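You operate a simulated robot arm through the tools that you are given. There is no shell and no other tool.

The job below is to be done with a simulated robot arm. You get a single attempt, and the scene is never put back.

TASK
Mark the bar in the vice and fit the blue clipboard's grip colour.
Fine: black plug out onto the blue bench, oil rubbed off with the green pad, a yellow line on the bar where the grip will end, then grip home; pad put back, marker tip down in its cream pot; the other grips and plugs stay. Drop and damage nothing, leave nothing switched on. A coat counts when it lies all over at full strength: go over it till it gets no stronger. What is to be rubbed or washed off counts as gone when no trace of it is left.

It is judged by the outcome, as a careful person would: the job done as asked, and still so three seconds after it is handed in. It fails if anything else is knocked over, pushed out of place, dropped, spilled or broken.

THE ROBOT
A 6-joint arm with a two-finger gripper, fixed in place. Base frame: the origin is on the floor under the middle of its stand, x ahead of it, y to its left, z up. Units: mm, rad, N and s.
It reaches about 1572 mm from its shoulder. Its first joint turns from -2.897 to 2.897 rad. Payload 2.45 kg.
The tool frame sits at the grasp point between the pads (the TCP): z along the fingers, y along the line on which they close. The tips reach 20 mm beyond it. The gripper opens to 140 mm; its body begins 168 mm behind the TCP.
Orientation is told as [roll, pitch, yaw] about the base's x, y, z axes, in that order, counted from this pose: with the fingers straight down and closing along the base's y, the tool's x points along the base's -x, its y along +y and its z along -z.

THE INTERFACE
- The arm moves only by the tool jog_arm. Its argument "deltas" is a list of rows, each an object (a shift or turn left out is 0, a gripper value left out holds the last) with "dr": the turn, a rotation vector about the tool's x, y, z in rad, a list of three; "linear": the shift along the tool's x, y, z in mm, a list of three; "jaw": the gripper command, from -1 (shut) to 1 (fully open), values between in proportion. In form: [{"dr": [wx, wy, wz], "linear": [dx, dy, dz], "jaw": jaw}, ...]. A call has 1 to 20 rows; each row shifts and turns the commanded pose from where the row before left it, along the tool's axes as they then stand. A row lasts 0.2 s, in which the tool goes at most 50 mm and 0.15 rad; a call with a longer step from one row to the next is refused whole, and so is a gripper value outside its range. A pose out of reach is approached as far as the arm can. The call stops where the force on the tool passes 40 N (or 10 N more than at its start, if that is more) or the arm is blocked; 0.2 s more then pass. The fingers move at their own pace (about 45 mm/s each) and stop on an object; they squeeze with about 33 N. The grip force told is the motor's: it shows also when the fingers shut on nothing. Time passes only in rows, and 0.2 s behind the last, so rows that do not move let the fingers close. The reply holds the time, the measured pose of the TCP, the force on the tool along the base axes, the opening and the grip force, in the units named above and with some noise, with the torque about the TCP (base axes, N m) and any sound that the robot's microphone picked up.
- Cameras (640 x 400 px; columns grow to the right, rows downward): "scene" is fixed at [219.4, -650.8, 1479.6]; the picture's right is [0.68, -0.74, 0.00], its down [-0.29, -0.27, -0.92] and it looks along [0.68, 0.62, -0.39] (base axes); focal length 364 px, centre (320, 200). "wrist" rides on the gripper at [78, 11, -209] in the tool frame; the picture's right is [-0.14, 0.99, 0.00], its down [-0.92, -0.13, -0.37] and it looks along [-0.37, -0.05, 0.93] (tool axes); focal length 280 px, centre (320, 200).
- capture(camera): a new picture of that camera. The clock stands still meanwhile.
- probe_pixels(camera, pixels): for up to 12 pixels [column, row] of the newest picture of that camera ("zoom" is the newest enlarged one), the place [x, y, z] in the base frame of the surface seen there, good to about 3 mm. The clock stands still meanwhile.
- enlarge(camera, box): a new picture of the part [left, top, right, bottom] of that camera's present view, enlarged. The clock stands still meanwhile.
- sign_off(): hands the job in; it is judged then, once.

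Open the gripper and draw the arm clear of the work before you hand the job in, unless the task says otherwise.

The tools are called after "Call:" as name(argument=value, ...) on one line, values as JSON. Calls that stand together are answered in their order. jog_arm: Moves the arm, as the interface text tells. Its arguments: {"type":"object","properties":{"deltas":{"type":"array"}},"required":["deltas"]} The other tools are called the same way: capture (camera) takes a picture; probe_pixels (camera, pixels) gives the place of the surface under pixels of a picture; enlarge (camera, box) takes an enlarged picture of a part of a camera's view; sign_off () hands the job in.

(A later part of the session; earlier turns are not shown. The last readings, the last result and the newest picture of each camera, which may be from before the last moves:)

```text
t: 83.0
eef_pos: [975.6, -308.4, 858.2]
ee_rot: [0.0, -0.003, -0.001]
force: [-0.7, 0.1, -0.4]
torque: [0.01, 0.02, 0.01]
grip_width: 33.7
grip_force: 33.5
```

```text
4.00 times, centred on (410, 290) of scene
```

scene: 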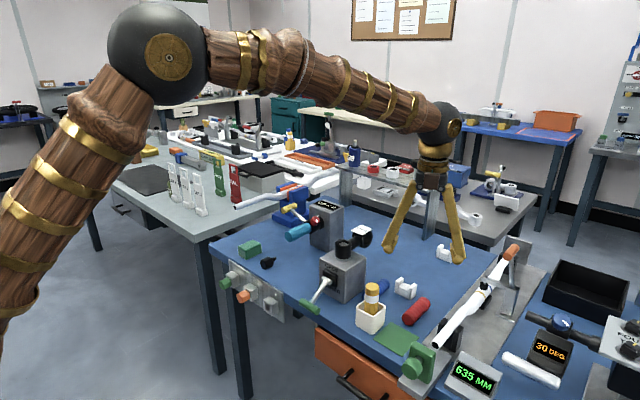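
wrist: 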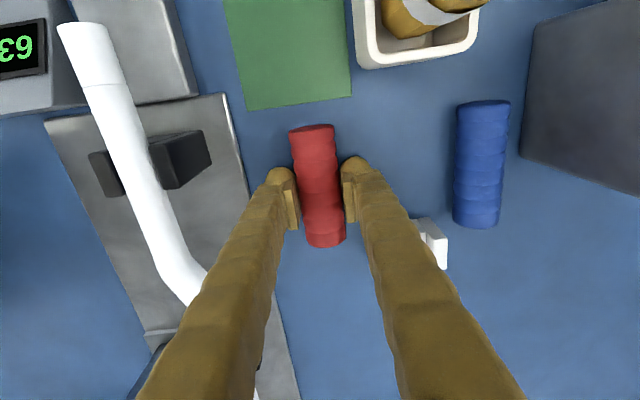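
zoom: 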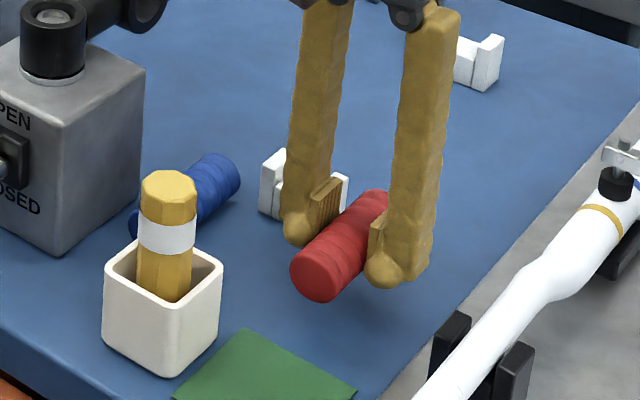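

It is held firmly. I raise it to z≈1020, then yaw and pitch slowly so that the open end faces the scene camera.

Call:
jog_arm(deltas=[{"linear": [0, 0, -15]}, {"linear": [0, 0, -20]}, {"linear": [0, 0, -20]}, {"linear": [0, 0, -20]}, {"linear": [0, 0, -20]}, {"linear": [0, 0, -20]}, {"linear": [0, 0, -20]}, {"linear": [0, 0, -20]}, {"linear": [0, 0, -10]}, {}])

Call:
jog_arm(deltas=[{"dr": [0, 0, 0.15]}, {"dr": [0, 0, 0.15]}, {"dr": [0, 0, 0.15]}, {"dr": [0, 0, 0.15]}, {"dr": [0, 0, 0.15]}, {"dr": [0, 0, 0.15]}, {"dr": [0, 0, 0.15]}, {"dr": [0, 0, 0.15]}, {"dr": [0, 0, 0.15]}, {"dr": [0, 0, 0.15]}, {"dr": [0, 0, 0.15]}, {"dr": [0, 0, 0.15]}, {"dr": [0, 0, 0.15]}, {"dr": [0, 0, 0.15]}, {"dr": [0, 0, 0.15]}, {"dr": [0, 0, 0.15]}, {"dr": [0, 0, 0.15]}, {"dr": [0, 0, 0.15]}])

Call:
jog_arm(deltas=[{"dr": [0, -0.1, 0]}, {"dr": [0, -0.1, 0]}, {"dr": [0, -0.1, 0]}, {"dr": [0, -0.1, 0]}, {}])

Call:
capture(camera="scene")

Call:
enlarge(camera="scene", box=[380, 180, 480, 280])

```text
t: 85.2
eef_pos: [974.7, -308.5, 1022.1]
ee_rot: [-0.001, -0.007, 0.001]
force: [-0.4, -0.7, -0.8]
torque: [-0.01, 0.01, 0.03]
grip_width: 33.6
grip_force: 32.8
```

```text
t: 89.0
eef_pos: [974.3, -308.3, 1023.0]
ee_rot: [0.002, 0.004, -2.703]
force: [-1.0, -0.5, -0.2]
torque: [-0.01, 0.01, 0.03]
grip_width: 33.6
grip_force: 32.6
```

```text
t: 90.2
eef_pos: [974.4, -307.2, 1022.6]
ee_rot: [0.004, -0.398, -2.701]
force: [-0.1, -0.5, -0.2]
torque: [0.04, 0.01, 0.03]
grip_width: 33.6
grip_force: 33.0
```

```text
taken
```

scene: 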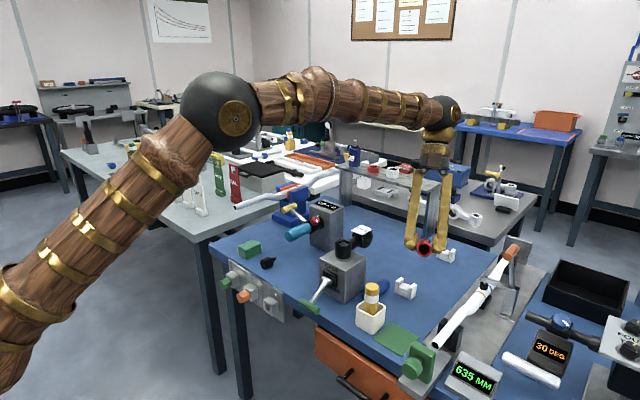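

```text
4.00 times, centred on (430, 230) of scene
```

zoom: 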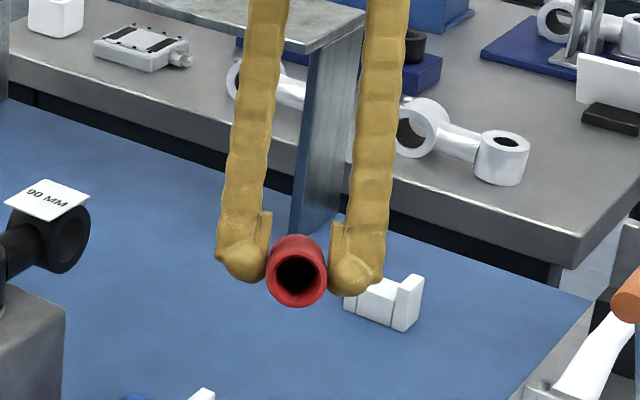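

The open end faces the camera at (424,247). I enlarge it and probe the rim and bore bottom to get the depth.

Call:
enlarge(camera="scene", box=[409, 235, 439, 259])

Call:
probe_pixels(camera="zoom", pixels=[[320, 200], [320, 180], [300, 200], [340, 200], [320, 220], [330, 190], [310, 190], [250, 200], [390, 200], [320, 110], [320, 290], [280, 250]])

```text
16.00 times, centred on (424, 247) of scene
```

zoom: 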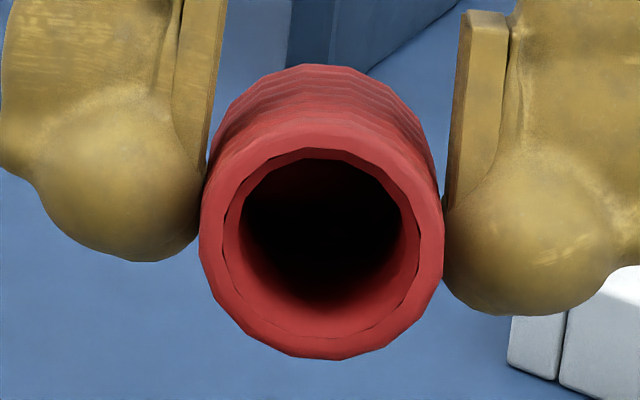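

```text
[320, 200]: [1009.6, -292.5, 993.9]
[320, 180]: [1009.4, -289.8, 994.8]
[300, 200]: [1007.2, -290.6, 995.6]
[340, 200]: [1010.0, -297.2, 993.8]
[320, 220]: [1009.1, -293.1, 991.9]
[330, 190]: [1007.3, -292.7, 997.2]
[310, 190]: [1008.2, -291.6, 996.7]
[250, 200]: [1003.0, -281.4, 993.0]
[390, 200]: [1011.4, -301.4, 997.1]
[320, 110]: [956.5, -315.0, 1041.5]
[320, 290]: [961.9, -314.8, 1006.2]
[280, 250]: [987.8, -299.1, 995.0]
```

Bore bottom is near (1009,-292.5,994.5). I probe several points on the front rim.

Call:
probe_pixels(camera="zoom", pixels=[[214, 240], [428, 240], [320, 345], [320, 138], [245, 165], [395, 165], [240, 310], [400, 310], [216, 260], [430, 260], [260, 325], [380, 325]])

Call:
probe_pixels(camera="zoom", pixels=[[320, 170], [310, 175], [330, 175], [300, 210], [340, 210], [320, 190], [325, 205], [315, 205], [335, 195], [305, 195], [290, 200], [350, 200]])

```text
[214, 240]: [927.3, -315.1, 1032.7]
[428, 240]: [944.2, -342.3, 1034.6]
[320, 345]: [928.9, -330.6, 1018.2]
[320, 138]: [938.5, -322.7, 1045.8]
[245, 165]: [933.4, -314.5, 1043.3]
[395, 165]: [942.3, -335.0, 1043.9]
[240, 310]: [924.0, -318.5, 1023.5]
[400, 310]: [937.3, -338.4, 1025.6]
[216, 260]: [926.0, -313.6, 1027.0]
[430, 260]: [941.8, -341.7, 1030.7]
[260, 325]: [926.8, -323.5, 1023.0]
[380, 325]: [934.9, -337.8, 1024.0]
```

```text
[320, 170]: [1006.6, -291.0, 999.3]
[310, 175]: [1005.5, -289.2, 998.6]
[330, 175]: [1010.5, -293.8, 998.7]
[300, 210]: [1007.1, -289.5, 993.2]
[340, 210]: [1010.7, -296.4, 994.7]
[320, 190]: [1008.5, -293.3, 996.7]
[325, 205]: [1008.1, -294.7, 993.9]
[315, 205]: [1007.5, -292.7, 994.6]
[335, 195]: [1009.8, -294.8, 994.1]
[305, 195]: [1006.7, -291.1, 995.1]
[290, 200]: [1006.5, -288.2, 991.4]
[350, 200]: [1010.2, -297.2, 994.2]
```

The bore depth computes to ≈90 mm (rim to bottom) and the grip's total length ≈95 mm, so the line belongs ≈90 mm from the bar end, at x≈969. I return the grip to its place: undo pitch and yaw.

Call:
jog_arm(deltas=[{"dr": [0, 0.1, 0]}, {"dr": [0, 0.1, 0]}, {"dr": [0, 0.1, 0]}, {"dr": [0, 0.1, 0]}, {}])

Call:
jog_arm(deltas=[{"dr": [0, 0, -0.15]}, {"dr": [0, 0, -0.15]}, {"dr": [0, 0, -0.15]}, {"dr": [0, 0, -0.15]}, {"dr": [0, 0, -0.15]}, {"dr": [0, 0, -0.15]}, {"dr": [0, 0, -0.15]}, {"dr": [0, 0, -0.15]}, {"dr": [0, 0, -0.15]}, {"dr": [0, 0, -0.15]}, {"dr": [0, 0, -0.15]}, {"dr": [0, 0, -0.15]}, {"dr": [0, 0, -0.15]}, {"dr": [0, 0, -0.15]}, {"dr": [0, 0, -0.15]}, {"dr": [0, 0, -0.15]}, {"dr": [0, 0, -0.15]}, {"dr": [0, 0, -0.15]}, {}])

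Call:
jog_arm(deltas=[{"linear": [0, 0, 15]}, {"linear": [0, 0, 20]}, {"linear": [0, 0, 20]}, {"linear": [0, 0, 20]}, {"linear": [0, 0, 20]}, {"linear": [0, 0, 20]}, {"linear": [0, 0, 20]}, {"linear": [0, 0, 20]}, {"linear": [0, 0, 15]}, {"linear": [0, 0, 10]}, {"linear": [0, 0, 5]}, {}])

Call:
capture(camera="wrist")

Call:
enlarge(camera="scene", box=[350, 240, 470, 340])

```text
t: 91.4
eef_pos: [974.1, -307.7, 1021.9]
ee_rot: [0.004, 0.006, -2.698]
force: [0.2, 0.3, -0.3]
torque: [0.0, -0.01, 0.04]
grip_width: 33.6
grip_force: 32.8
```

```text
t: 95.4
eef_pos: [974.2, -308.0, 1022.9]
ee_rot: [-0.002, -0.006, 0.002]
force: [-0.1, 0.4, -0.2]
torque: [-0.03, -0.02, -0.03]
grip_width: 33.7
grip_force: 33.1
```

```text
t: 98.0
eef_pos: [974.4, -307.0, 836.4]
ee_rot: [0.0, -0.004, -0.002]
force: [0.1, -0.3, -0.8]
torque: [0.01, -0.03, 0.0]
grip_width: 33.8
grip_force: 32.8
```

```text
taken
```

wrist: 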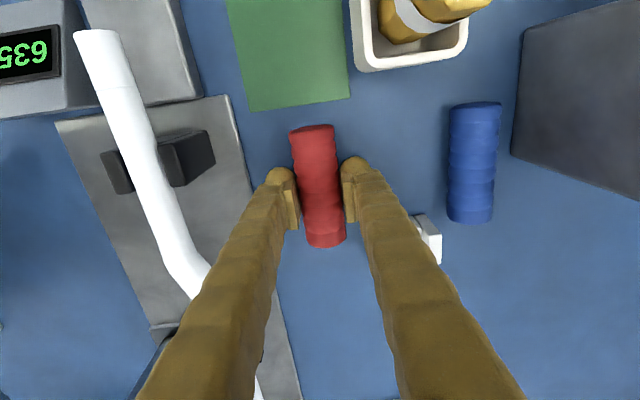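

```text
4.00 times, centred on (410, 290) of scene
```

zoom: 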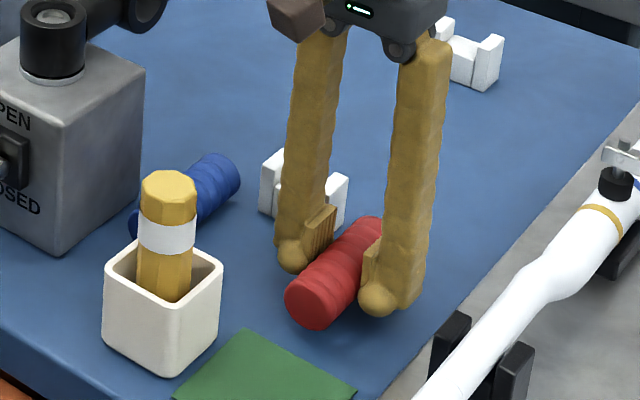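

About 10 mm remain. I lower to contact in small steps.

Call:
jog_arm(deltas=[{"linear": [0, 0, 4]}, {"linear": [0, 0, 3]}, {"linear": [0, 0, 1]}, {}])

Call:
jog_arm(deltas=[{"linear": [0, 0, 1]}])

Call:
jog_arm(deltas=[{"linear": [0, 0, 1]}])

```text
t: 99.0
eef_pos: [976.3, -306.7, 829.1]
ee_rot: [0.001, -0.003, 0.003]
force: [-0.2, 0.2, 0.4]
torque: [-0.02, -0.02, 0.0]
grip_width: 33.4
grip_force: 32.9
```

```text
t: 99.4
eef_pos: [976.0, -306.6, 827.8]
ee_rot: [0.001, -0.005, 0.002]
force: [0.2, -0.1, -0.9]
torque: [-0.01, 0.04, 0.0]
grip_width: 33.5
grip_force: 33.3
```

```text
t: 99.8
eef_pos: [975.6, -306.6, 827.8]
ee_rot: [-0.001, -0.005, 0.002]
force: [0.0, 0.2, -0.9]
torque: [-0.05, -0.01, 0.0]
grip_width: 33.6
grip_force: 32.8
```

Call:
jog_arm(deltas=[{"linear": [0, 0, 0.8]}])

Call:
jog_arm(deltas=[{"linear": [0, 0, 0.8]}])

```text
t: 100.2
eef_pos: [976.1, -306.2, 827.2]
ee_rot: [0.001, -0.004, 0.001]
force: [-0.3, 0.0, -1.5]
torque: [0.03, 0.0, 0.0]
grip_width: 33.6
grip_force: 33.3
```

```text
t: 100.6
eef_pos: [976.3, -306.9, 825.5]
ee_rot: [-0.002, -0.006, 0.0]
force: [-0.5, -1.2, 3.4]
torque: [-0.06, 0.21, 0.04]
grip_width: 33.5
grip_force: 33.4
```

Contact is reached (3.4 N at z≈825.5). I open slowly and then retract up.

Call:
jog_arm(deltas=[{"jaw": -0.48}, {"jaw": -0.44}, {"jaw": -0.38}, {"jaw": -0.3}, {"jaw": -0.2}, {"jaw": -0.1}, {"linear": [0, 0, -20]}, {"linear": [0, 0, -40]}, {"linear": [0, 0, -45]}, {"linear": [0, 0, -45]}, {}])

Call:
capture(camera="wrist")

Call:
enlarge(camera="scene", box=[350, 240, 470, 340])

```text
t: 103.0
eef_pos: [975.8, -309.6, 977.5]
ee_rot: [-0.001, -0.004, -0.001]
force: [0.8, -1.1, 0.0]
torque: [-0.04, 0.02, 0.02]
grip_width: 63.1
grip_force: 0.0
```

```text
taken
```

wrist: 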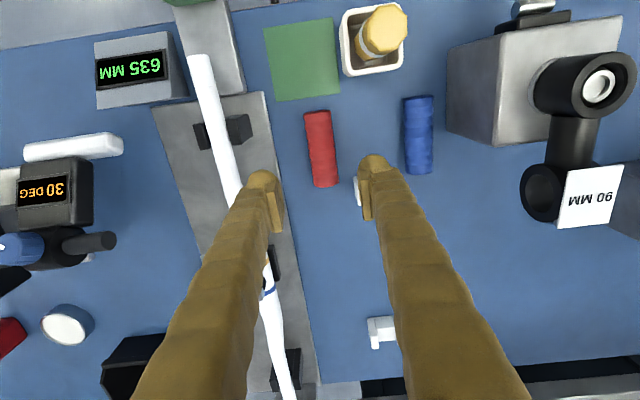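

```text
4.00 times, centred on (410, 290) of scene
```

zoom: 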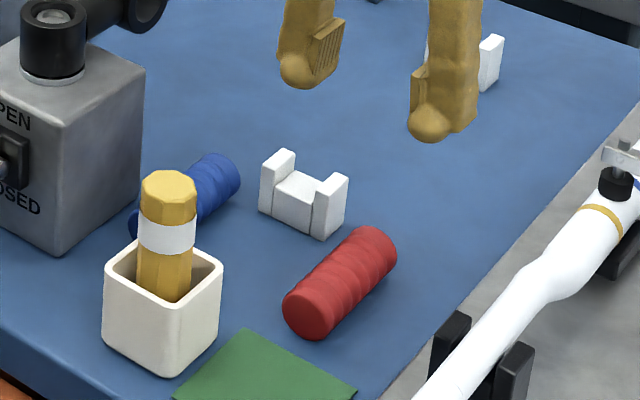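

The grip is back on the bench. I now go above the marker pot at about (859,-241).

Call:
jog_arm(deltas=[{"linear": [0, 0, -25]}, {"linear": [40, 23, 0]}, {"linear": [40, 23, 0]}, {"linear": [37, 22, 0]}, {}])

Call:
capture(camera="wrist")

Call:
enlarge(camera="wrist", box=[270, 130, 370, 230])

Call:
probe_pixels(camera="wrist", pixels=[[320, 190], [310, 190], [330, 190], [320, 180], [320, 200]])

```text
t: 104.2
eef_pos: [859.2, -239.3, 1001.2]
ee_rot: [0.001, -0.003, -0.001]
force: [0.4, -0.4, 0.5]
torque: [0.0, -0.01, 0.0]
grip_width: 63.1
grip_force: 0.0
```

```text
taken
```

wrist: 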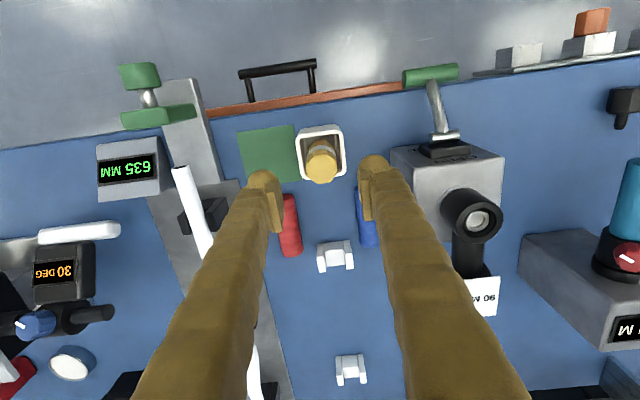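

```text
4.00 times, centred on (320, 180) of wrist
```

zoom: 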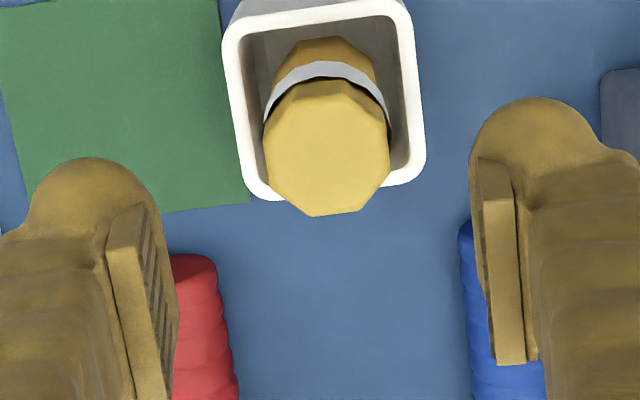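

```text
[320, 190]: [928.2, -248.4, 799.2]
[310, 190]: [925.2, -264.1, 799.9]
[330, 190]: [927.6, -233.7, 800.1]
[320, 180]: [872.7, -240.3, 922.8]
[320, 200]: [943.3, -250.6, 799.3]
```

The marker stands upright in its pot, centre ≈(858.6,-236.7), about 33 mm across, top at z≈923. I narrow the jaw to ~50 mm and descend so the tips stay above the pot rim (z≈858).

Call:
jog_arm(deltas=[{"linear": [0, 2.5, 0], "jaw": -0.26}, {"jaw": -0.26}, {"linear": [0, 0, 35]}, {"linear": [0, 0, 35]}, {}])

Call:
capture(camera="wrist")

Call:
enlarge(camera="scene", box=[320, 230, 430, 330])

```text
t: 105.4
eef_pos: [861.1, -237.1, 928.1]
ee_rot: [-0.002, -0.005, -0.001]
force: [-0.1, 0.0, 0.1]
torque: [-0.01, 0.01, 0.0]
grip_width: 52.0
grip_force: 0.0
```

```text
taken
```

wrist: 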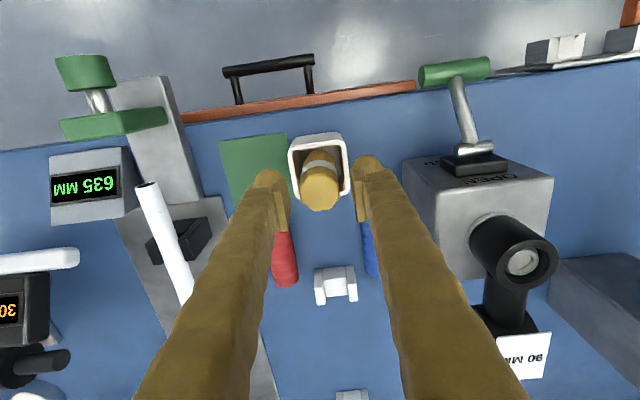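

```text
4.00 times, centred on (375, 280) of scene
```

zoom: 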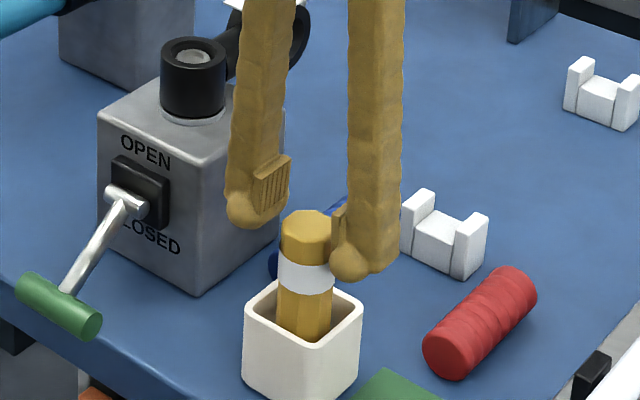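

Fingers are astride the marker. I lower to z≈896 and close.

Call:
jog_arm(deltas=[{"linear": [2, 0, 15]}, {"linear": [0, 0, 12]}, {"linear": [0, 0, 5]}, {}])

Call:
jog_arm(deltas=[{"jaw": -1}, {"jaw": -1}, {"jaw": -1}, {"jaw": -1}])

Call:
capture(camera="wrist")

Call:
enlarge(camera="scene", box=[320, 230, 430, 330])

```text
t: 106.4
eef_pos: [857.2, -238.0, 896.8]
ee_rot: [-0.001, -0.001, 0.0]
force: [-0.1, -0.3, -0.5]
torque: [-0.01, 0.01, -0.03]
grip_width: 51.7
grip_force: 0.0
```

```text
t: 107.4
eef_pos: [855.3, -237.4, 898.4]
ee_rot: [0.0, -0.007, 0.0]
force: [0.4, -0.1, -0.1]
torque: [-0.02, 0.01, 0.02]
grip_width: 31.5
grip_force: 32.9
```

```text
taken
```

wrist: 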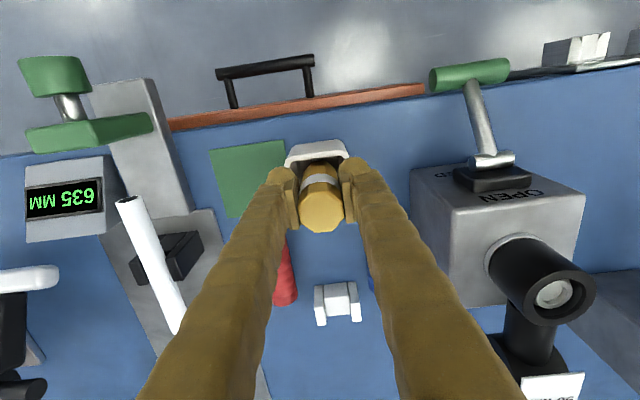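

```text
4.00 times, centred on (375, 280) of scene
```

zoom: 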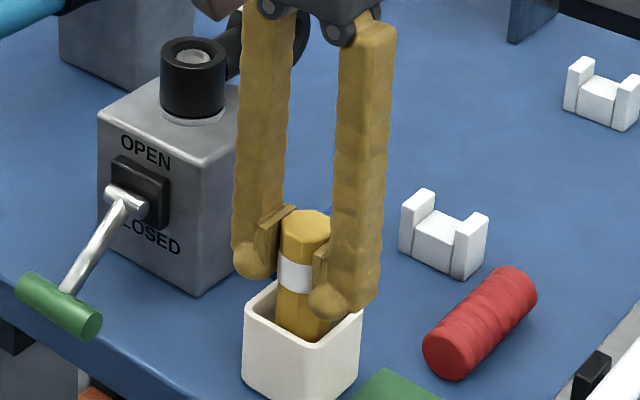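

The marker is gripped at 31.5 mm. I lift slowly straight up out of the pot.

Call:
jog_arm(deltas=[{"linear": [0, 0, -3]}, {"linear": [0, 0, -5]}, {"linear": [0, 0, -8]}, {"linear": [0, 0, -10]}, {"linear": [0, 0, -12]}, {"linear": [0, 0, -15]}, {"linear": [0, 0, -15]}, {"linear": [0, 0, -15]}, {"linear": [0, 0, -15]}, {}])

Call:
enlarge(camera="scene", box=[320, 200, 430, 330])

Call:
capture(camera="wrist")

```text
t: 109.6
eef_pos: [855.6, -236.6, 997.5]
ee_rot: [0.001, -0.003, 0.0]
force: [0.0, 0.4, -0.1]
torque: [0.0, -0.03, 0.04]
grip_width: 31.3
grip_force: 33.0
```

```text
3.08 times, centred on (375, 265) of scene
```

zoom: 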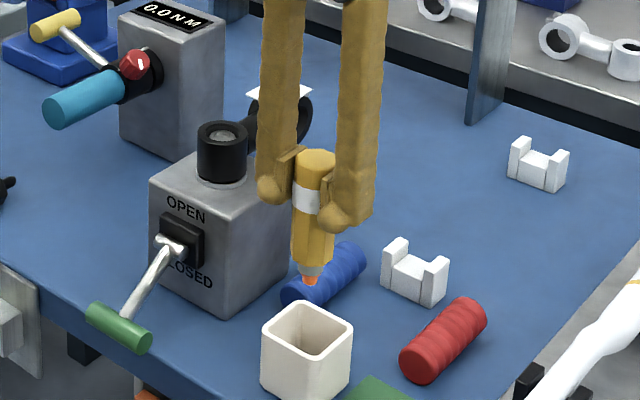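

```text
taken
```

wrist: 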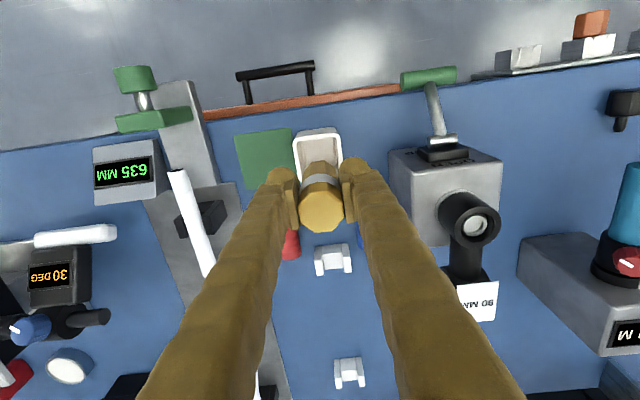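

The marker is out. I zoom on its tip to check colour and position.

Call:
enlarge(camera="scene", box=[355, 245, 395, 305])

Call:
enlarge(camera="scene", box=[362, 278, 378, 296])

Call:
probe_pixels(camera="zoom", pixels=[[320, 200], [320, 220], [320, 180], [320, 240], [320, 160], [320, 260], [300, 200], [340, 200]])

```text
6.67 times, centred on (375, 275) of scene
```

zoom: 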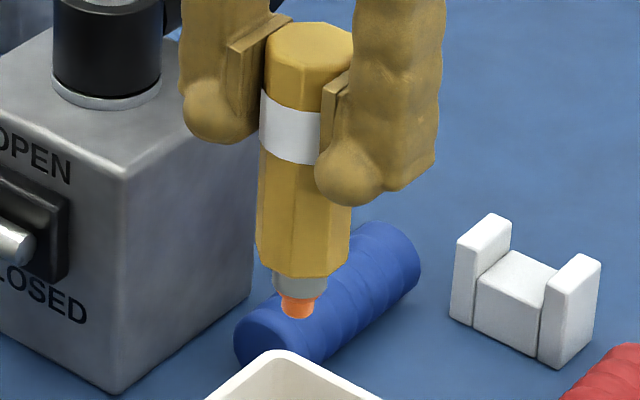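

```text
16.00 times, centred on (370, 287) of scene
```

zoom: 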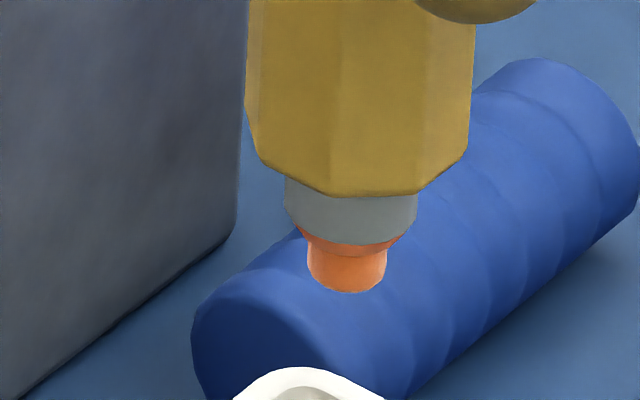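

```text
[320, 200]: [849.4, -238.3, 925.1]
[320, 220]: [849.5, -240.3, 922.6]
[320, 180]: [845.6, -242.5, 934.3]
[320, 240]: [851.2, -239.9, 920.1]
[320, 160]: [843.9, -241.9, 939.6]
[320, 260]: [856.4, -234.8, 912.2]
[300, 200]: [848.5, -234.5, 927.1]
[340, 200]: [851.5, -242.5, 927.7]
```

The tip is a short nib under a grey collar. I probe the nib directly for its height below the TCP.

Call:
probe_pixels(camera="zoom", pixels=[[346, 262], [346, 270], [346, 278], [346, 285], [335, 275], [360, 275], [350, 215], [350, 235], [320, 287], [375, 287]])

```text
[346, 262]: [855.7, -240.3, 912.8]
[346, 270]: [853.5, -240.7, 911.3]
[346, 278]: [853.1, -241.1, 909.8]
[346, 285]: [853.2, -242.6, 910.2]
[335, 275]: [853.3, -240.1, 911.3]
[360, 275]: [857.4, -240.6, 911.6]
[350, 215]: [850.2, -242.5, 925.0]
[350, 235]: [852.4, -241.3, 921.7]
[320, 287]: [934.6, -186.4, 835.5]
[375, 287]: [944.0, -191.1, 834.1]
```

The nib bottom is ≈89 mm below the TCP and its centre ≈2 mm to +x of the TCP. I raise the marker and carry it over toward the bar at moderate speed.

Call:
jog_arm(deltas=[{"linear": [0, 0, -20]}, {"linear": [0, 0, -30]}, {"linear": [0, 0, -30]}, {"linear": [0, 0, -30]}, {}])

Call:
jog_arm(deltas=[{"linear": [-5, 30, 0]}, {"linear": [-5, 32, 0]}, {"linear": [-5, 32, 0]}, {"linear": [-5, 32, 0]}, {"linear": [-5, 32, 0]}, {"linear": [-5, 32, 0]}, {"linear": [-5, 32, 0]}, {"linear": [-5, 32, 0]}, {"linear": [-5, 32, 0]}, {"linear": [-5, 32, 0]}, {"linear": [-5, 32, 0]}, {"linear": [-5, 32, 0]}, {"linear": [-5, 32, 0]}, {"linear": [-5, 32, 0]}, {"linear": [-5, 32, 0]}, {"linear": [-6, 32, 0]}, {"linear": [-6, 32, 0]}, {"linear": [-6, 32, 0]}, {"linear": [-6, 32, 0]}, {}])

Call:
capture(camera="wrist")

Call:
capture(camera="scene")

```text
t: 110.8
eef_pos: [857.6, -235.8, 1108.0]
ee_rot: [-0.004, -0.004, -0.001]
force: [0.1, -0.2, -1.1]
torque: [-0.01, 0.0, 0.0]
grip_width: 31.6
grip_force: 33.0
```

```text
t: 115.0
eef_pos: [957.1, 368.7, 1102.3]
ee_rot: [-0.002, -0.005, 0.0]
force: [-0.5, 0.5, -1.4]
torque: [0.01, 0.0, -0.01]
grip_width: 31.3
grip_force: 33.2
```

```text
taken
```

wrist: 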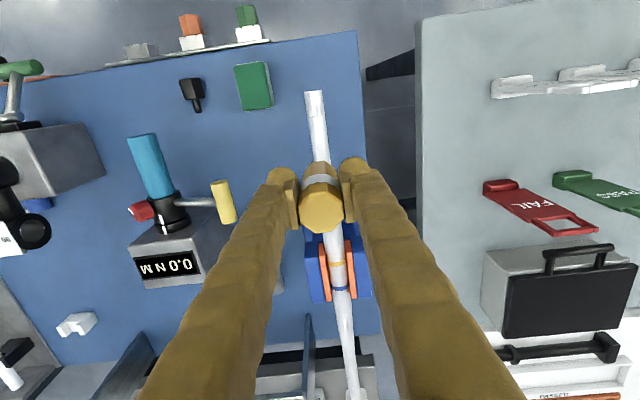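

```text
taken
```

scene: 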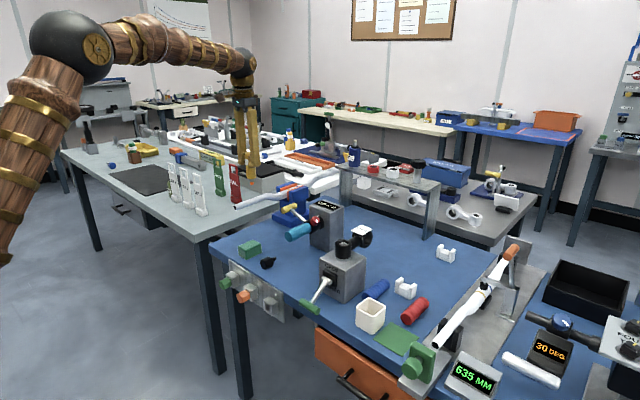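

The marker is over the bar. I measure the bar end and straight section once more with zoomed views.

Call:
enlarge(camera="wrist", box=[290, 75, 350, 125])

Call:
probe_pixels(camera="wrist", pixels=[[314, 90], [314, 91], [314, 92], [314, 93], [314, 94], [314, 96], [318, 120], [321, 150]])

Call:
enlarge(camera="scene", box=[225, 180, 275, 220])

Call:
probe_pixels(camera="zoom", pixels=[[140, 260], [150, 255], [165, 225], [170, 250], [180, 280], [260, 230], [350, 200], [420, 170]])

```text
8.00 times, centred on (320, 100) of wrist
```

zoom: 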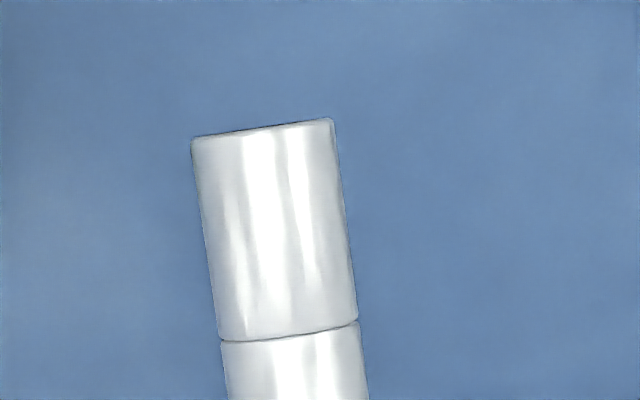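

```text
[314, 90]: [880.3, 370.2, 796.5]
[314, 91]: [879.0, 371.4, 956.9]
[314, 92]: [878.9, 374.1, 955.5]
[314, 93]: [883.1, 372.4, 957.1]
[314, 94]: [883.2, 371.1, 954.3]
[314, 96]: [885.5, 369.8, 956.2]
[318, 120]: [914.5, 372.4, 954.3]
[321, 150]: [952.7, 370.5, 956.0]
```

```text
10.00 times, centred on (250, 200) of scene
```

zoom: 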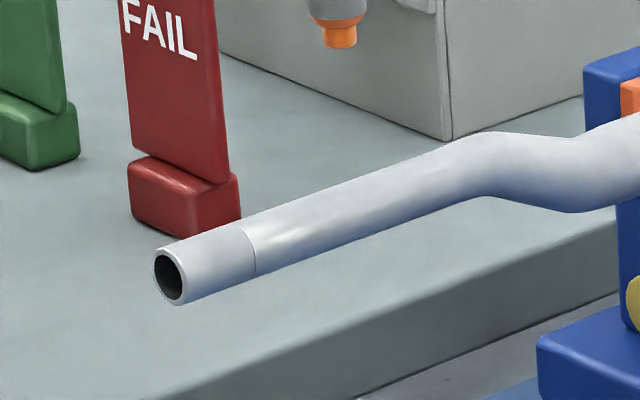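

```text
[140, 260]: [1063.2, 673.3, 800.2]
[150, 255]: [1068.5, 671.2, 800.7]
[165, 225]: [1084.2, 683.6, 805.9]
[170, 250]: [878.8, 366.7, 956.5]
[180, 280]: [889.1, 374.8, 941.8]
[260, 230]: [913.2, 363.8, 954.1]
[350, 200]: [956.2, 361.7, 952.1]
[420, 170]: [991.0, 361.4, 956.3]
```

The bar end is at x≈879 by both cameras. I move the marker so its nib is over x≈969 and lower it to ~10 mm above the bar for a check.

Call:
jog_arm(deltas=[{"linear": [-5, 1, 0]}, {"linear": [-5, 0, 0]}, {"linear": [0, 0, 15]}, {"linear": [0, 0, 15]}, {"linear": [0, 0, 12]}, {}])

Call:
enlarge(camera="scene", box=[225, 180, 275, 220])

Call:
capture(camera="wrist")

```text
t: 116.4
eef_pos: [964.9, 369.5, 1064.7]
ee_rot: [0.0, -0.005, -0.001]
force: [-0.1, -0.9, -0.9]
torque: [-0.02, -0.02, 0.03]
grip_width: 31.6
grip_force: 33.2
```

```text
10.00 times, centred on (250, 200) of scene
```

zoom: 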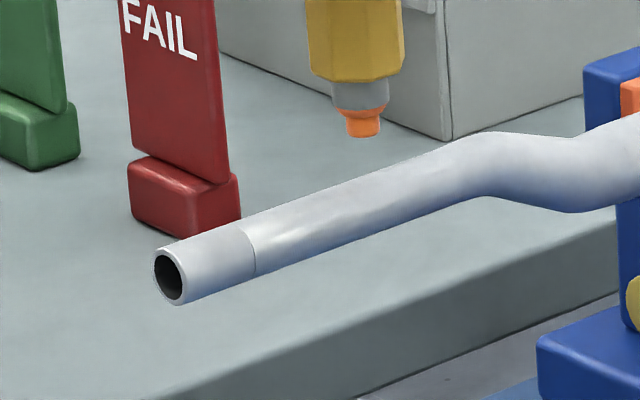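

```text
taken
```

wrist: 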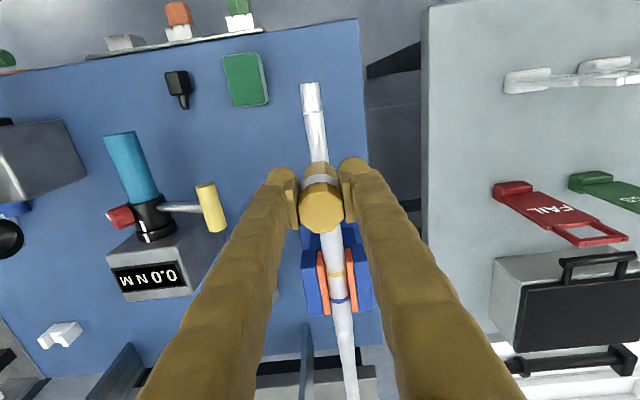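

By image geometry, the line belongs at zoom ≈(372,172) while the nib would land ≈(364,168), so it is ~3 mm short. I confirm by probing the nib and bar end in the same zoom.

Call:
probe_pixels(camera="zoom", pixels=[[355, 128], [362, 128], [370, 128], [362, 133], [362, 122], [172, 250], [176, 246], [168, 248], [185, 245], [360, 180], [370, 180], [380, 180]])

```text
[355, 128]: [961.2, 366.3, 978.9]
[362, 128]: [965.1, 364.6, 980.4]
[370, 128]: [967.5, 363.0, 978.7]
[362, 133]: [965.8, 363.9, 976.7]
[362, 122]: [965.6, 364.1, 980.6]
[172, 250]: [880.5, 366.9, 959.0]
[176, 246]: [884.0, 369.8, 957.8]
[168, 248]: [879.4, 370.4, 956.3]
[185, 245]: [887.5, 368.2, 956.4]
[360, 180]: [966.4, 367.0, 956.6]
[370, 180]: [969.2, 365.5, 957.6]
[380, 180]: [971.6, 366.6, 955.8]
```

Both estimates agree within ~2 mm; I shift +1.5 mm in x and lower toward contact.

Call:
jog_arm(deltas=[{"linear": [-1.5, 0.5, 5]}, {"linear": [0, 0, 5]}, {"linear": [0, 0, 4]}, {}])

Call:
jog_arm(deltas=[{"linear": [0, 0, 1]}, {"linear": [0, 0, 1]}])

Call:
jog_arm(deltas=[{"linear": [0, 0, 1]}])

Call:
enlarge(camera="scene", box=[240, 180, 280, 215])

```text
t: 117.4
eef_pos: [966.8, 370.7, 1049.9]
ee_rot: [-0.001, -0.006, 0.002]
force: [0.6, 0.3, -0.1]
torque: [0.0, -0.01, -0.01]
grip_width: 31.5
grip_force: 33.1
```

```text
t: 118.0
eef_pos: [965.6, 370.1, 1049.5]
ee_rot: [-0.002, -0.004, -0.001]
force: [0.1, 0.7, -0.6]
torque: [0.0, 0.02, 0.01]
grip_width: 31.8
grip_force: 33.1
```

```text
t: 118.4
eef_pos: [965.5, 370.1, 1047.6]
ee_rot: [-0.002, -0.006, 0.0]
force: [0.1, 0.5, -1.4]
torque: [-0.01, -0.01, 0.01]
grip_width: 31.1
grip_force: 32.9
```

```text
11.43 times, centred on (260, 198) of scene
```

zoom: 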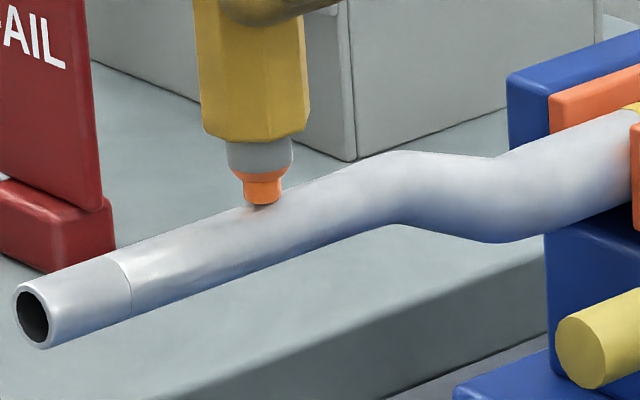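

The nib centre at zoom (262,203) coincides exactly with the computed 90 mm point (262,202). I step down to contact.

Call:
jog_arm(deltas=[{"linear": [0, 0, 0.8]}])

Call:
jog_arm(deltas=[{"linear": [0, 0, 0.8]}])

Call:
enlarge(camera="scene", box=[240, 180, 280, 215])

```text
t: 118.8
eef_pos: [965.5, 370.7, 1048.1]
ee_rot: [0.0, -0.005, -0.002]
force: [-2.5, -0.8, 12.9]
torque: [-0.08, 0.26, -0.03]
grip_width: 31.4
grip_force: 33.3
```

```text
t: 119.2
eef_pos: [966.6, 369.8, 1048.1]
ee_rot: [0.0, -0.008, 0.001]
force: [-0.8, -1.5, 27.0]
torque: [-0.16, -0.09, 0.0]
grip_width: 31.7
grip_force: 33.1
```

```text
11.43 times, centred on (260, 198) of scene
```

zoom: 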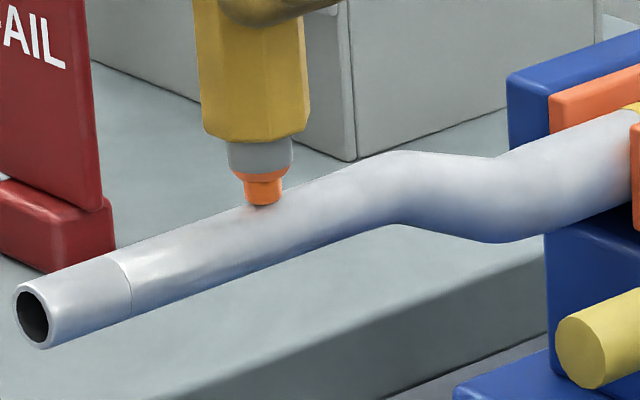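

Contact is made (27 N); I back off to ~12 N and make short strokes across the top in y.

Call:
jog_arm(deltas=[{"linear": [0, 0, -1.0]}, {"linear": [0, 1.5, 0]}, {"linear": [0, 1.5, 0]}, {"linear": [0, -1.5, 0]}, {"linear": [0, -1.5, 0]}, {"linear": [0, -1.5, 0]}, {"linear": [0, -1.5, 0]}, {"linear": [0, 1.5, 0]}, {"linear": [0, 1.5, 0]}])

Call:
enlarge(camera="scene", box=[240, 180, 280, 215])

```text
t: 121.2
eef_pos: [965.7, 370.6, 1046.6]
ee_rot: [-0.002, -0.003, 0.0]
force: [2.1, -3.5, 15.9]
torque: [-0.32, -0.23, -0.01]
grip_width: 31.7
grip_force: 33.2
```

```text
11.43 times, centred on (260, 198) of scene
```

zoom: 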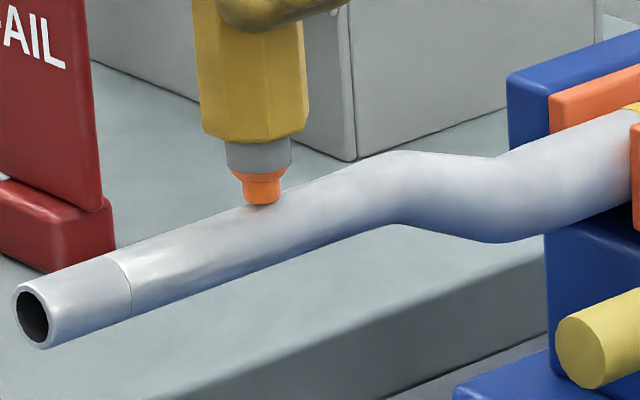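

The nib hides the spot, so I raise 15 mm to see whether a mark is being left.

Call:
jog_arm(deltas=[{"linear": [0, 0, -8]}, {"linear": [0, 0, -10]}, {}])

Call:
enlarge(camera="scene", box=[240, 180, 280, 215])

Call:
enlarge(camera="scene", box=[245, 190, 265, 207])

```text
t: 122.0
eef_pos: [966.3, 369.9, 1063.7]
ee_rot: [-0.002, -0.003, 0.0]
force: [0.4, 0.3, -0.6]
torque: [0.0, 0.04, 0.01]
grip_width: 31.4
grip_force: 33.5
```

```text
11.43 times, centred on (260, 198) of scene
```

zoom: 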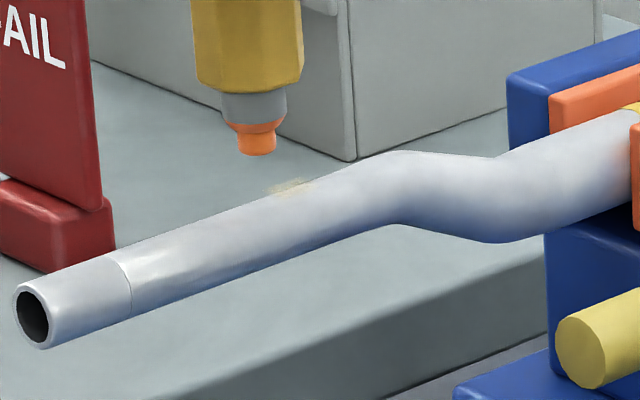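

```text
16.00 times, centred on (255, 198) of scene
```

zoom: 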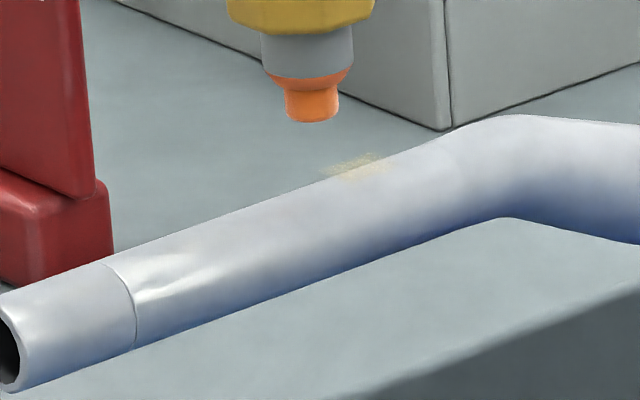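

A faint yellow mark appears at zoom (292,188), apparently a bit further along than the nib. I probe its position and enlarge for detail.

Call:
enlarge(camera="scene", box=[250, 190, 265, 202])

Call:
probe_pixels(camera="zoom", pixels=[[320, 200], [280, 210], [300, 200], [340, 200], [360, 190], [320, 220], [300, 215], [340, 190], [260, 220], [380, 180]])

```text
16.00 times, centred on (258, 196) of scene
```

zoom: 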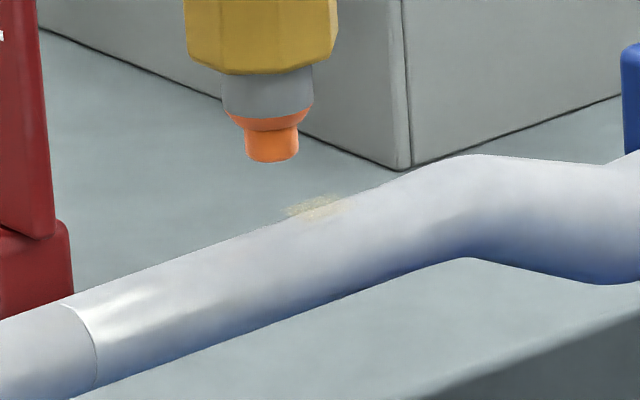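

```text
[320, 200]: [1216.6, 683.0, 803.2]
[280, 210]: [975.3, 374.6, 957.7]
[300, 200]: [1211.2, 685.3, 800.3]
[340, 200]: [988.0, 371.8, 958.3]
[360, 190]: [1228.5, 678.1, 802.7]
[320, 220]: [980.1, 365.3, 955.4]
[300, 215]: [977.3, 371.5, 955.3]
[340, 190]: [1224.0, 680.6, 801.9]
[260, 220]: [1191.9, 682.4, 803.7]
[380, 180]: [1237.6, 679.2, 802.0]
```

The mark seems to lie ~10 mm further along than the visible nib. I raise and back off in -x to see it from above with the wrist camera.

Call:
jog_arm(deltas=[{"linear": [0, 0, -15]}, {"linear": [20, 0, -10]}, {"linear": [25, 0, 0]}, {"linear": [25, 0, 0]}, {"linear": [25, 0, 0]}, {}])

Call:
capture(camera="wrist")

Call:
enlarge(camera="wrist", box=[290, 220, 370, 290])

Call:
enlarge(camera="scene", box=[225, 180, 275, 220])

```text
t: 123.4
eef_pos: [869.8, 369.4, 1088.0]
ee_rot: [-0.002, -0.006, 0.0]
force: [0.2, 0.4, -1.0]
torque: [0.0, 0.02, -0.03]
grip_width: 31.3
grip_force: 32.5
```

```text
taken
```

wrist: 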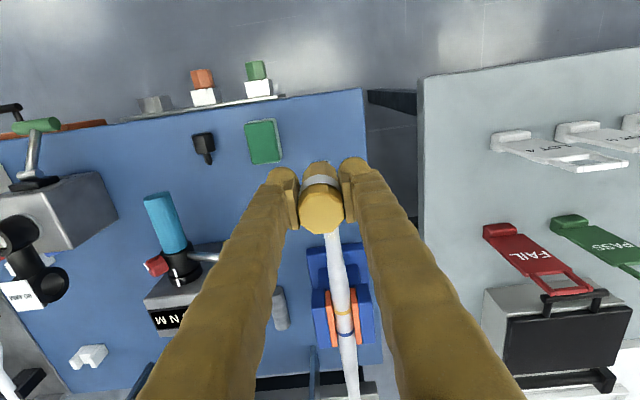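

```text
5.71 times, centred on (330, 255) of wrist
```

zoom: 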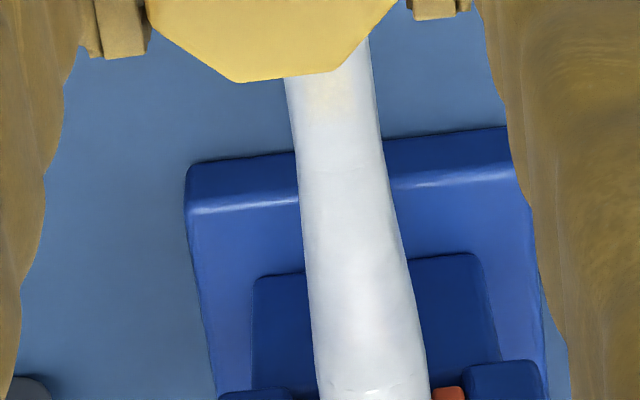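

```text
10.00 times, centred on (250, 200) of scene
```

zoom: 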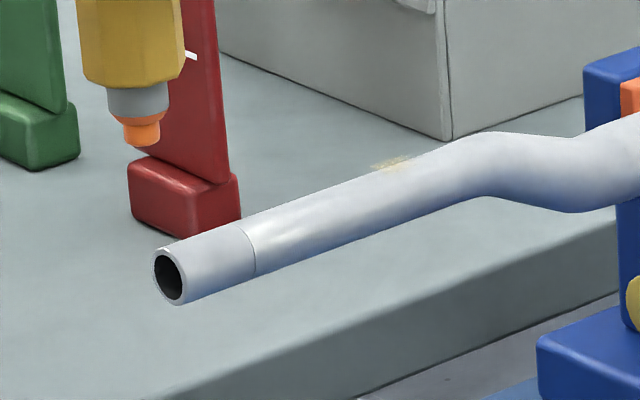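

I back off further so that both the bar end and the mark are visible in one wrist picture.

Call:
jog_arm(deltas=[{"linear": [25, 0, 0]}, {"linear": [25, 0, 0]}, {"linear": [25, 0, 0]}, {}])

Call:
capture(camera="wrist")

Call:
enlarge(camera="wrist", box=[290, 225, 370, 295])

Call:
probe_pixels(camera="zoom", pixels=[[290, 95], [320, 100], [330, 150], [340, 200], [340, 230], [345, 260], [345, 290]])

```text
t: 124.4
eef_pos: [795.4, 369.4, 1090.2]
ee_rot: [-0.004, -0.004, -0.001]
force: [-0.4, -0.3, -0.7]
torque: [-0.01, -0.02, 0.0]
grip_width: 31.5
grip_force: 33.0
```

```text
taken
```

wrist: 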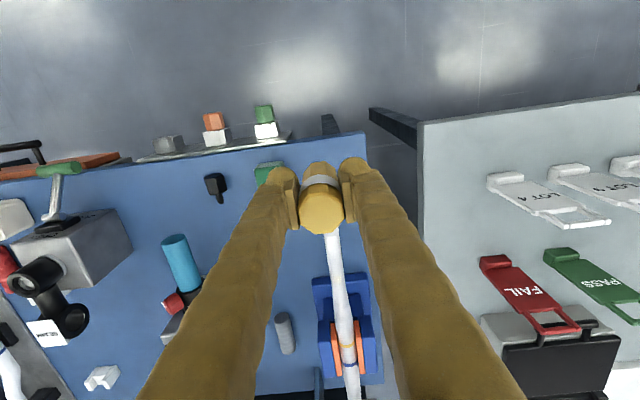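

```text
5.71 times, centred on (330, 260) of wrist
```

zoom: 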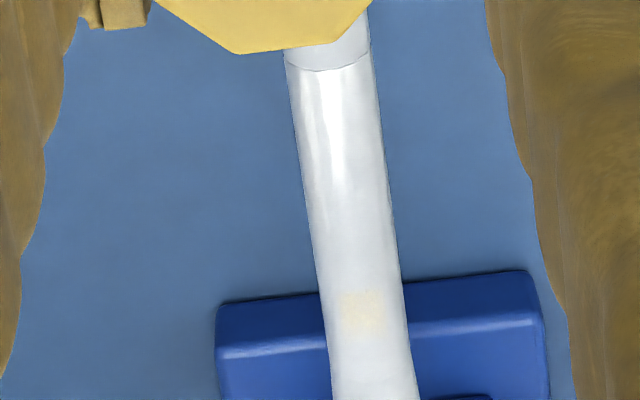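

```text
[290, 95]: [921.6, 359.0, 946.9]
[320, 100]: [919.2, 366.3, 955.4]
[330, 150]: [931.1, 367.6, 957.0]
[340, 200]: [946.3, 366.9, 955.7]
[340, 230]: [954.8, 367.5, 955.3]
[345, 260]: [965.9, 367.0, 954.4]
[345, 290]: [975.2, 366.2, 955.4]
```

The mark is a faint ~12 mm square at about x≈982, some 12 mm beyond the visible nib. I enlarge it more to understand its shape before going on.

Call:
enlarge(camera="wrist", box=[322, 265, 352, 295])

Call:
enlarge(camera="wrist", box=[315, 240, 350, 275])

Call:
probe_pixels(camera="wrist", pixels=[[337, 275], [337, 278], [337, 280], [337, 283], [334, 280], [341, 280], [332, 237], [340, 300], [343, 330]])

```text
13.33 times, centred on (337, 280) of wrist
```

zoom: 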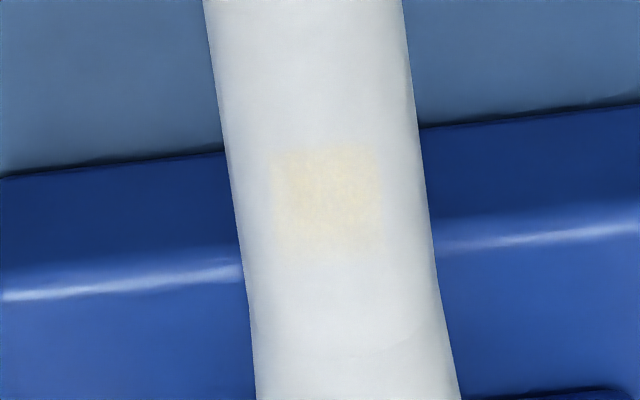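

```text
11.43 times, centred on (332, 258) of wrist
```

zoom: 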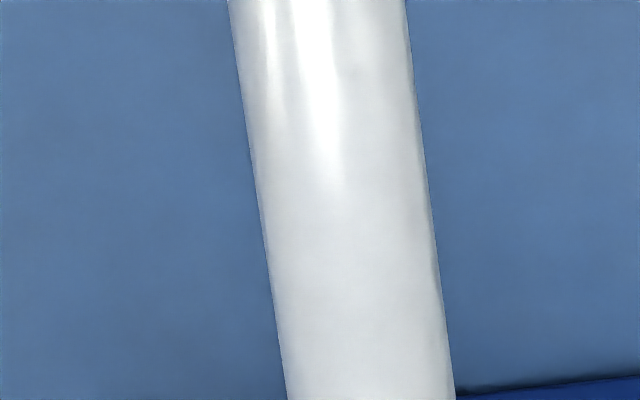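

```text
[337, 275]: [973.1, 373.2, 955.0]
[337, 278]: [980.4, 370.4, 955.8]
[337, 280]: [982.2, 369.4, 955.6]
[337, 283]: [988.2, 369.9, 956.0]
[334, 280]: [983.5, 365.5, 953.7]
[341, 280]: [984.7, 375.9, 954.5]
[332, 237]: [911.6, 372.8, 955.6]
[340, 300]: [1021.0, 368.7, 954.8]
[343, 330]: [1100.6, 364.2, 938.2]
```

The mark is a faint 13 mm square centred ≈x 982, offset ≈+12 mm from the nib. To learn whether this offset is consistent I make one light test touch with the nib 12 mm further back (TCP x≈955), where the mark should then land near x≈970.

Call:
jog_arm(deltas=[{"linear": [-25, 0, 0]}, {"linear": [-30, 0, 0]}, {"linear": [-30, 0, 0]}, {"linear": [-30, 0, 0]}, {"linear": [-30, 0, 0]}, {"linear": [-14, 0, 0]}, {"linear": [0, 0, 15]}, {"linear": [0, 0, 15]}, {"linear": [0, 0, 5]}, {}])

Call:
enlarge(camera="scene", box=[240, 180, 280, 215])

```text
t: 126.6
eef_pos: [954.7, 371.4, 1056.2]
ee_rot: [-0.001, -0.006, 0.001]
force: [0.4, 0.1, -0.8]
torque: [-0.02, 0.02, -0.01]
grip_width: 31.6
grip_force: 33.0
```

```text
11.43 times, centred on (260, 198) of scene
```

zoom: 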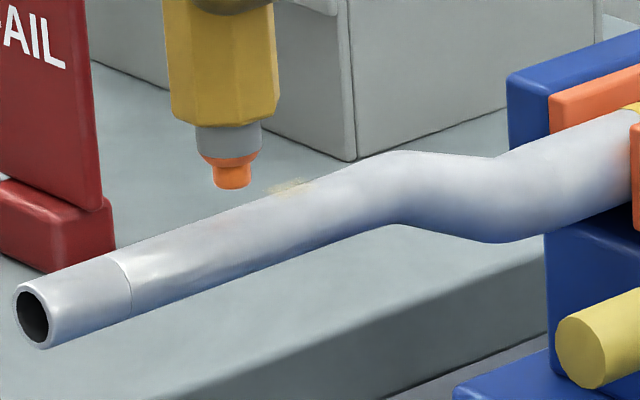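

The nib is now at zoom (232,183), well clear of the first mark at (292,188). I lower to a light touch.

Call:
jog_arm(deltas=[{"linear": [0, 0, 4]}, {"linear": [0, 0, 2.5]}, {}])

Call:
jog_arm(deltas=[{"linear": [0, 0, 0.8]}])

Call:
jog_arm(deltas=[{"linear": [0, 0, 0.8]}])

```text
t: 127.4
eef_pos: [954.9, 369.4, 1049.9]
ee_rot: [-0.002, -0.004, 0.001]
force: [-0.6, 0.4, -0.3]
torque: [-0.03, 0.0, 0.01]
grip_width: 31.1
grip_force: 33.1
```

```text
t: 127.8
eef_pos: [955.2, 370.2, 1046.7]
ee_rot: [-0.002, -0.003, 0.001]
force: [1.0, -0.4, -1.2]
torque: [0.0, 0.0, 0.04]
grip_width: 31.2
grip_force: 32.7
```

```text
t: 128.2
eef_pos: [954.9, 369.7, 1047.4]
ee_rot: [-0.001, -0.005, -0.001]
force: [0.3, -0.7, -0.4]
torque: [-0.01, 0.02, -0.02]
grip_width: 31.5
grip_force: 33.1
```

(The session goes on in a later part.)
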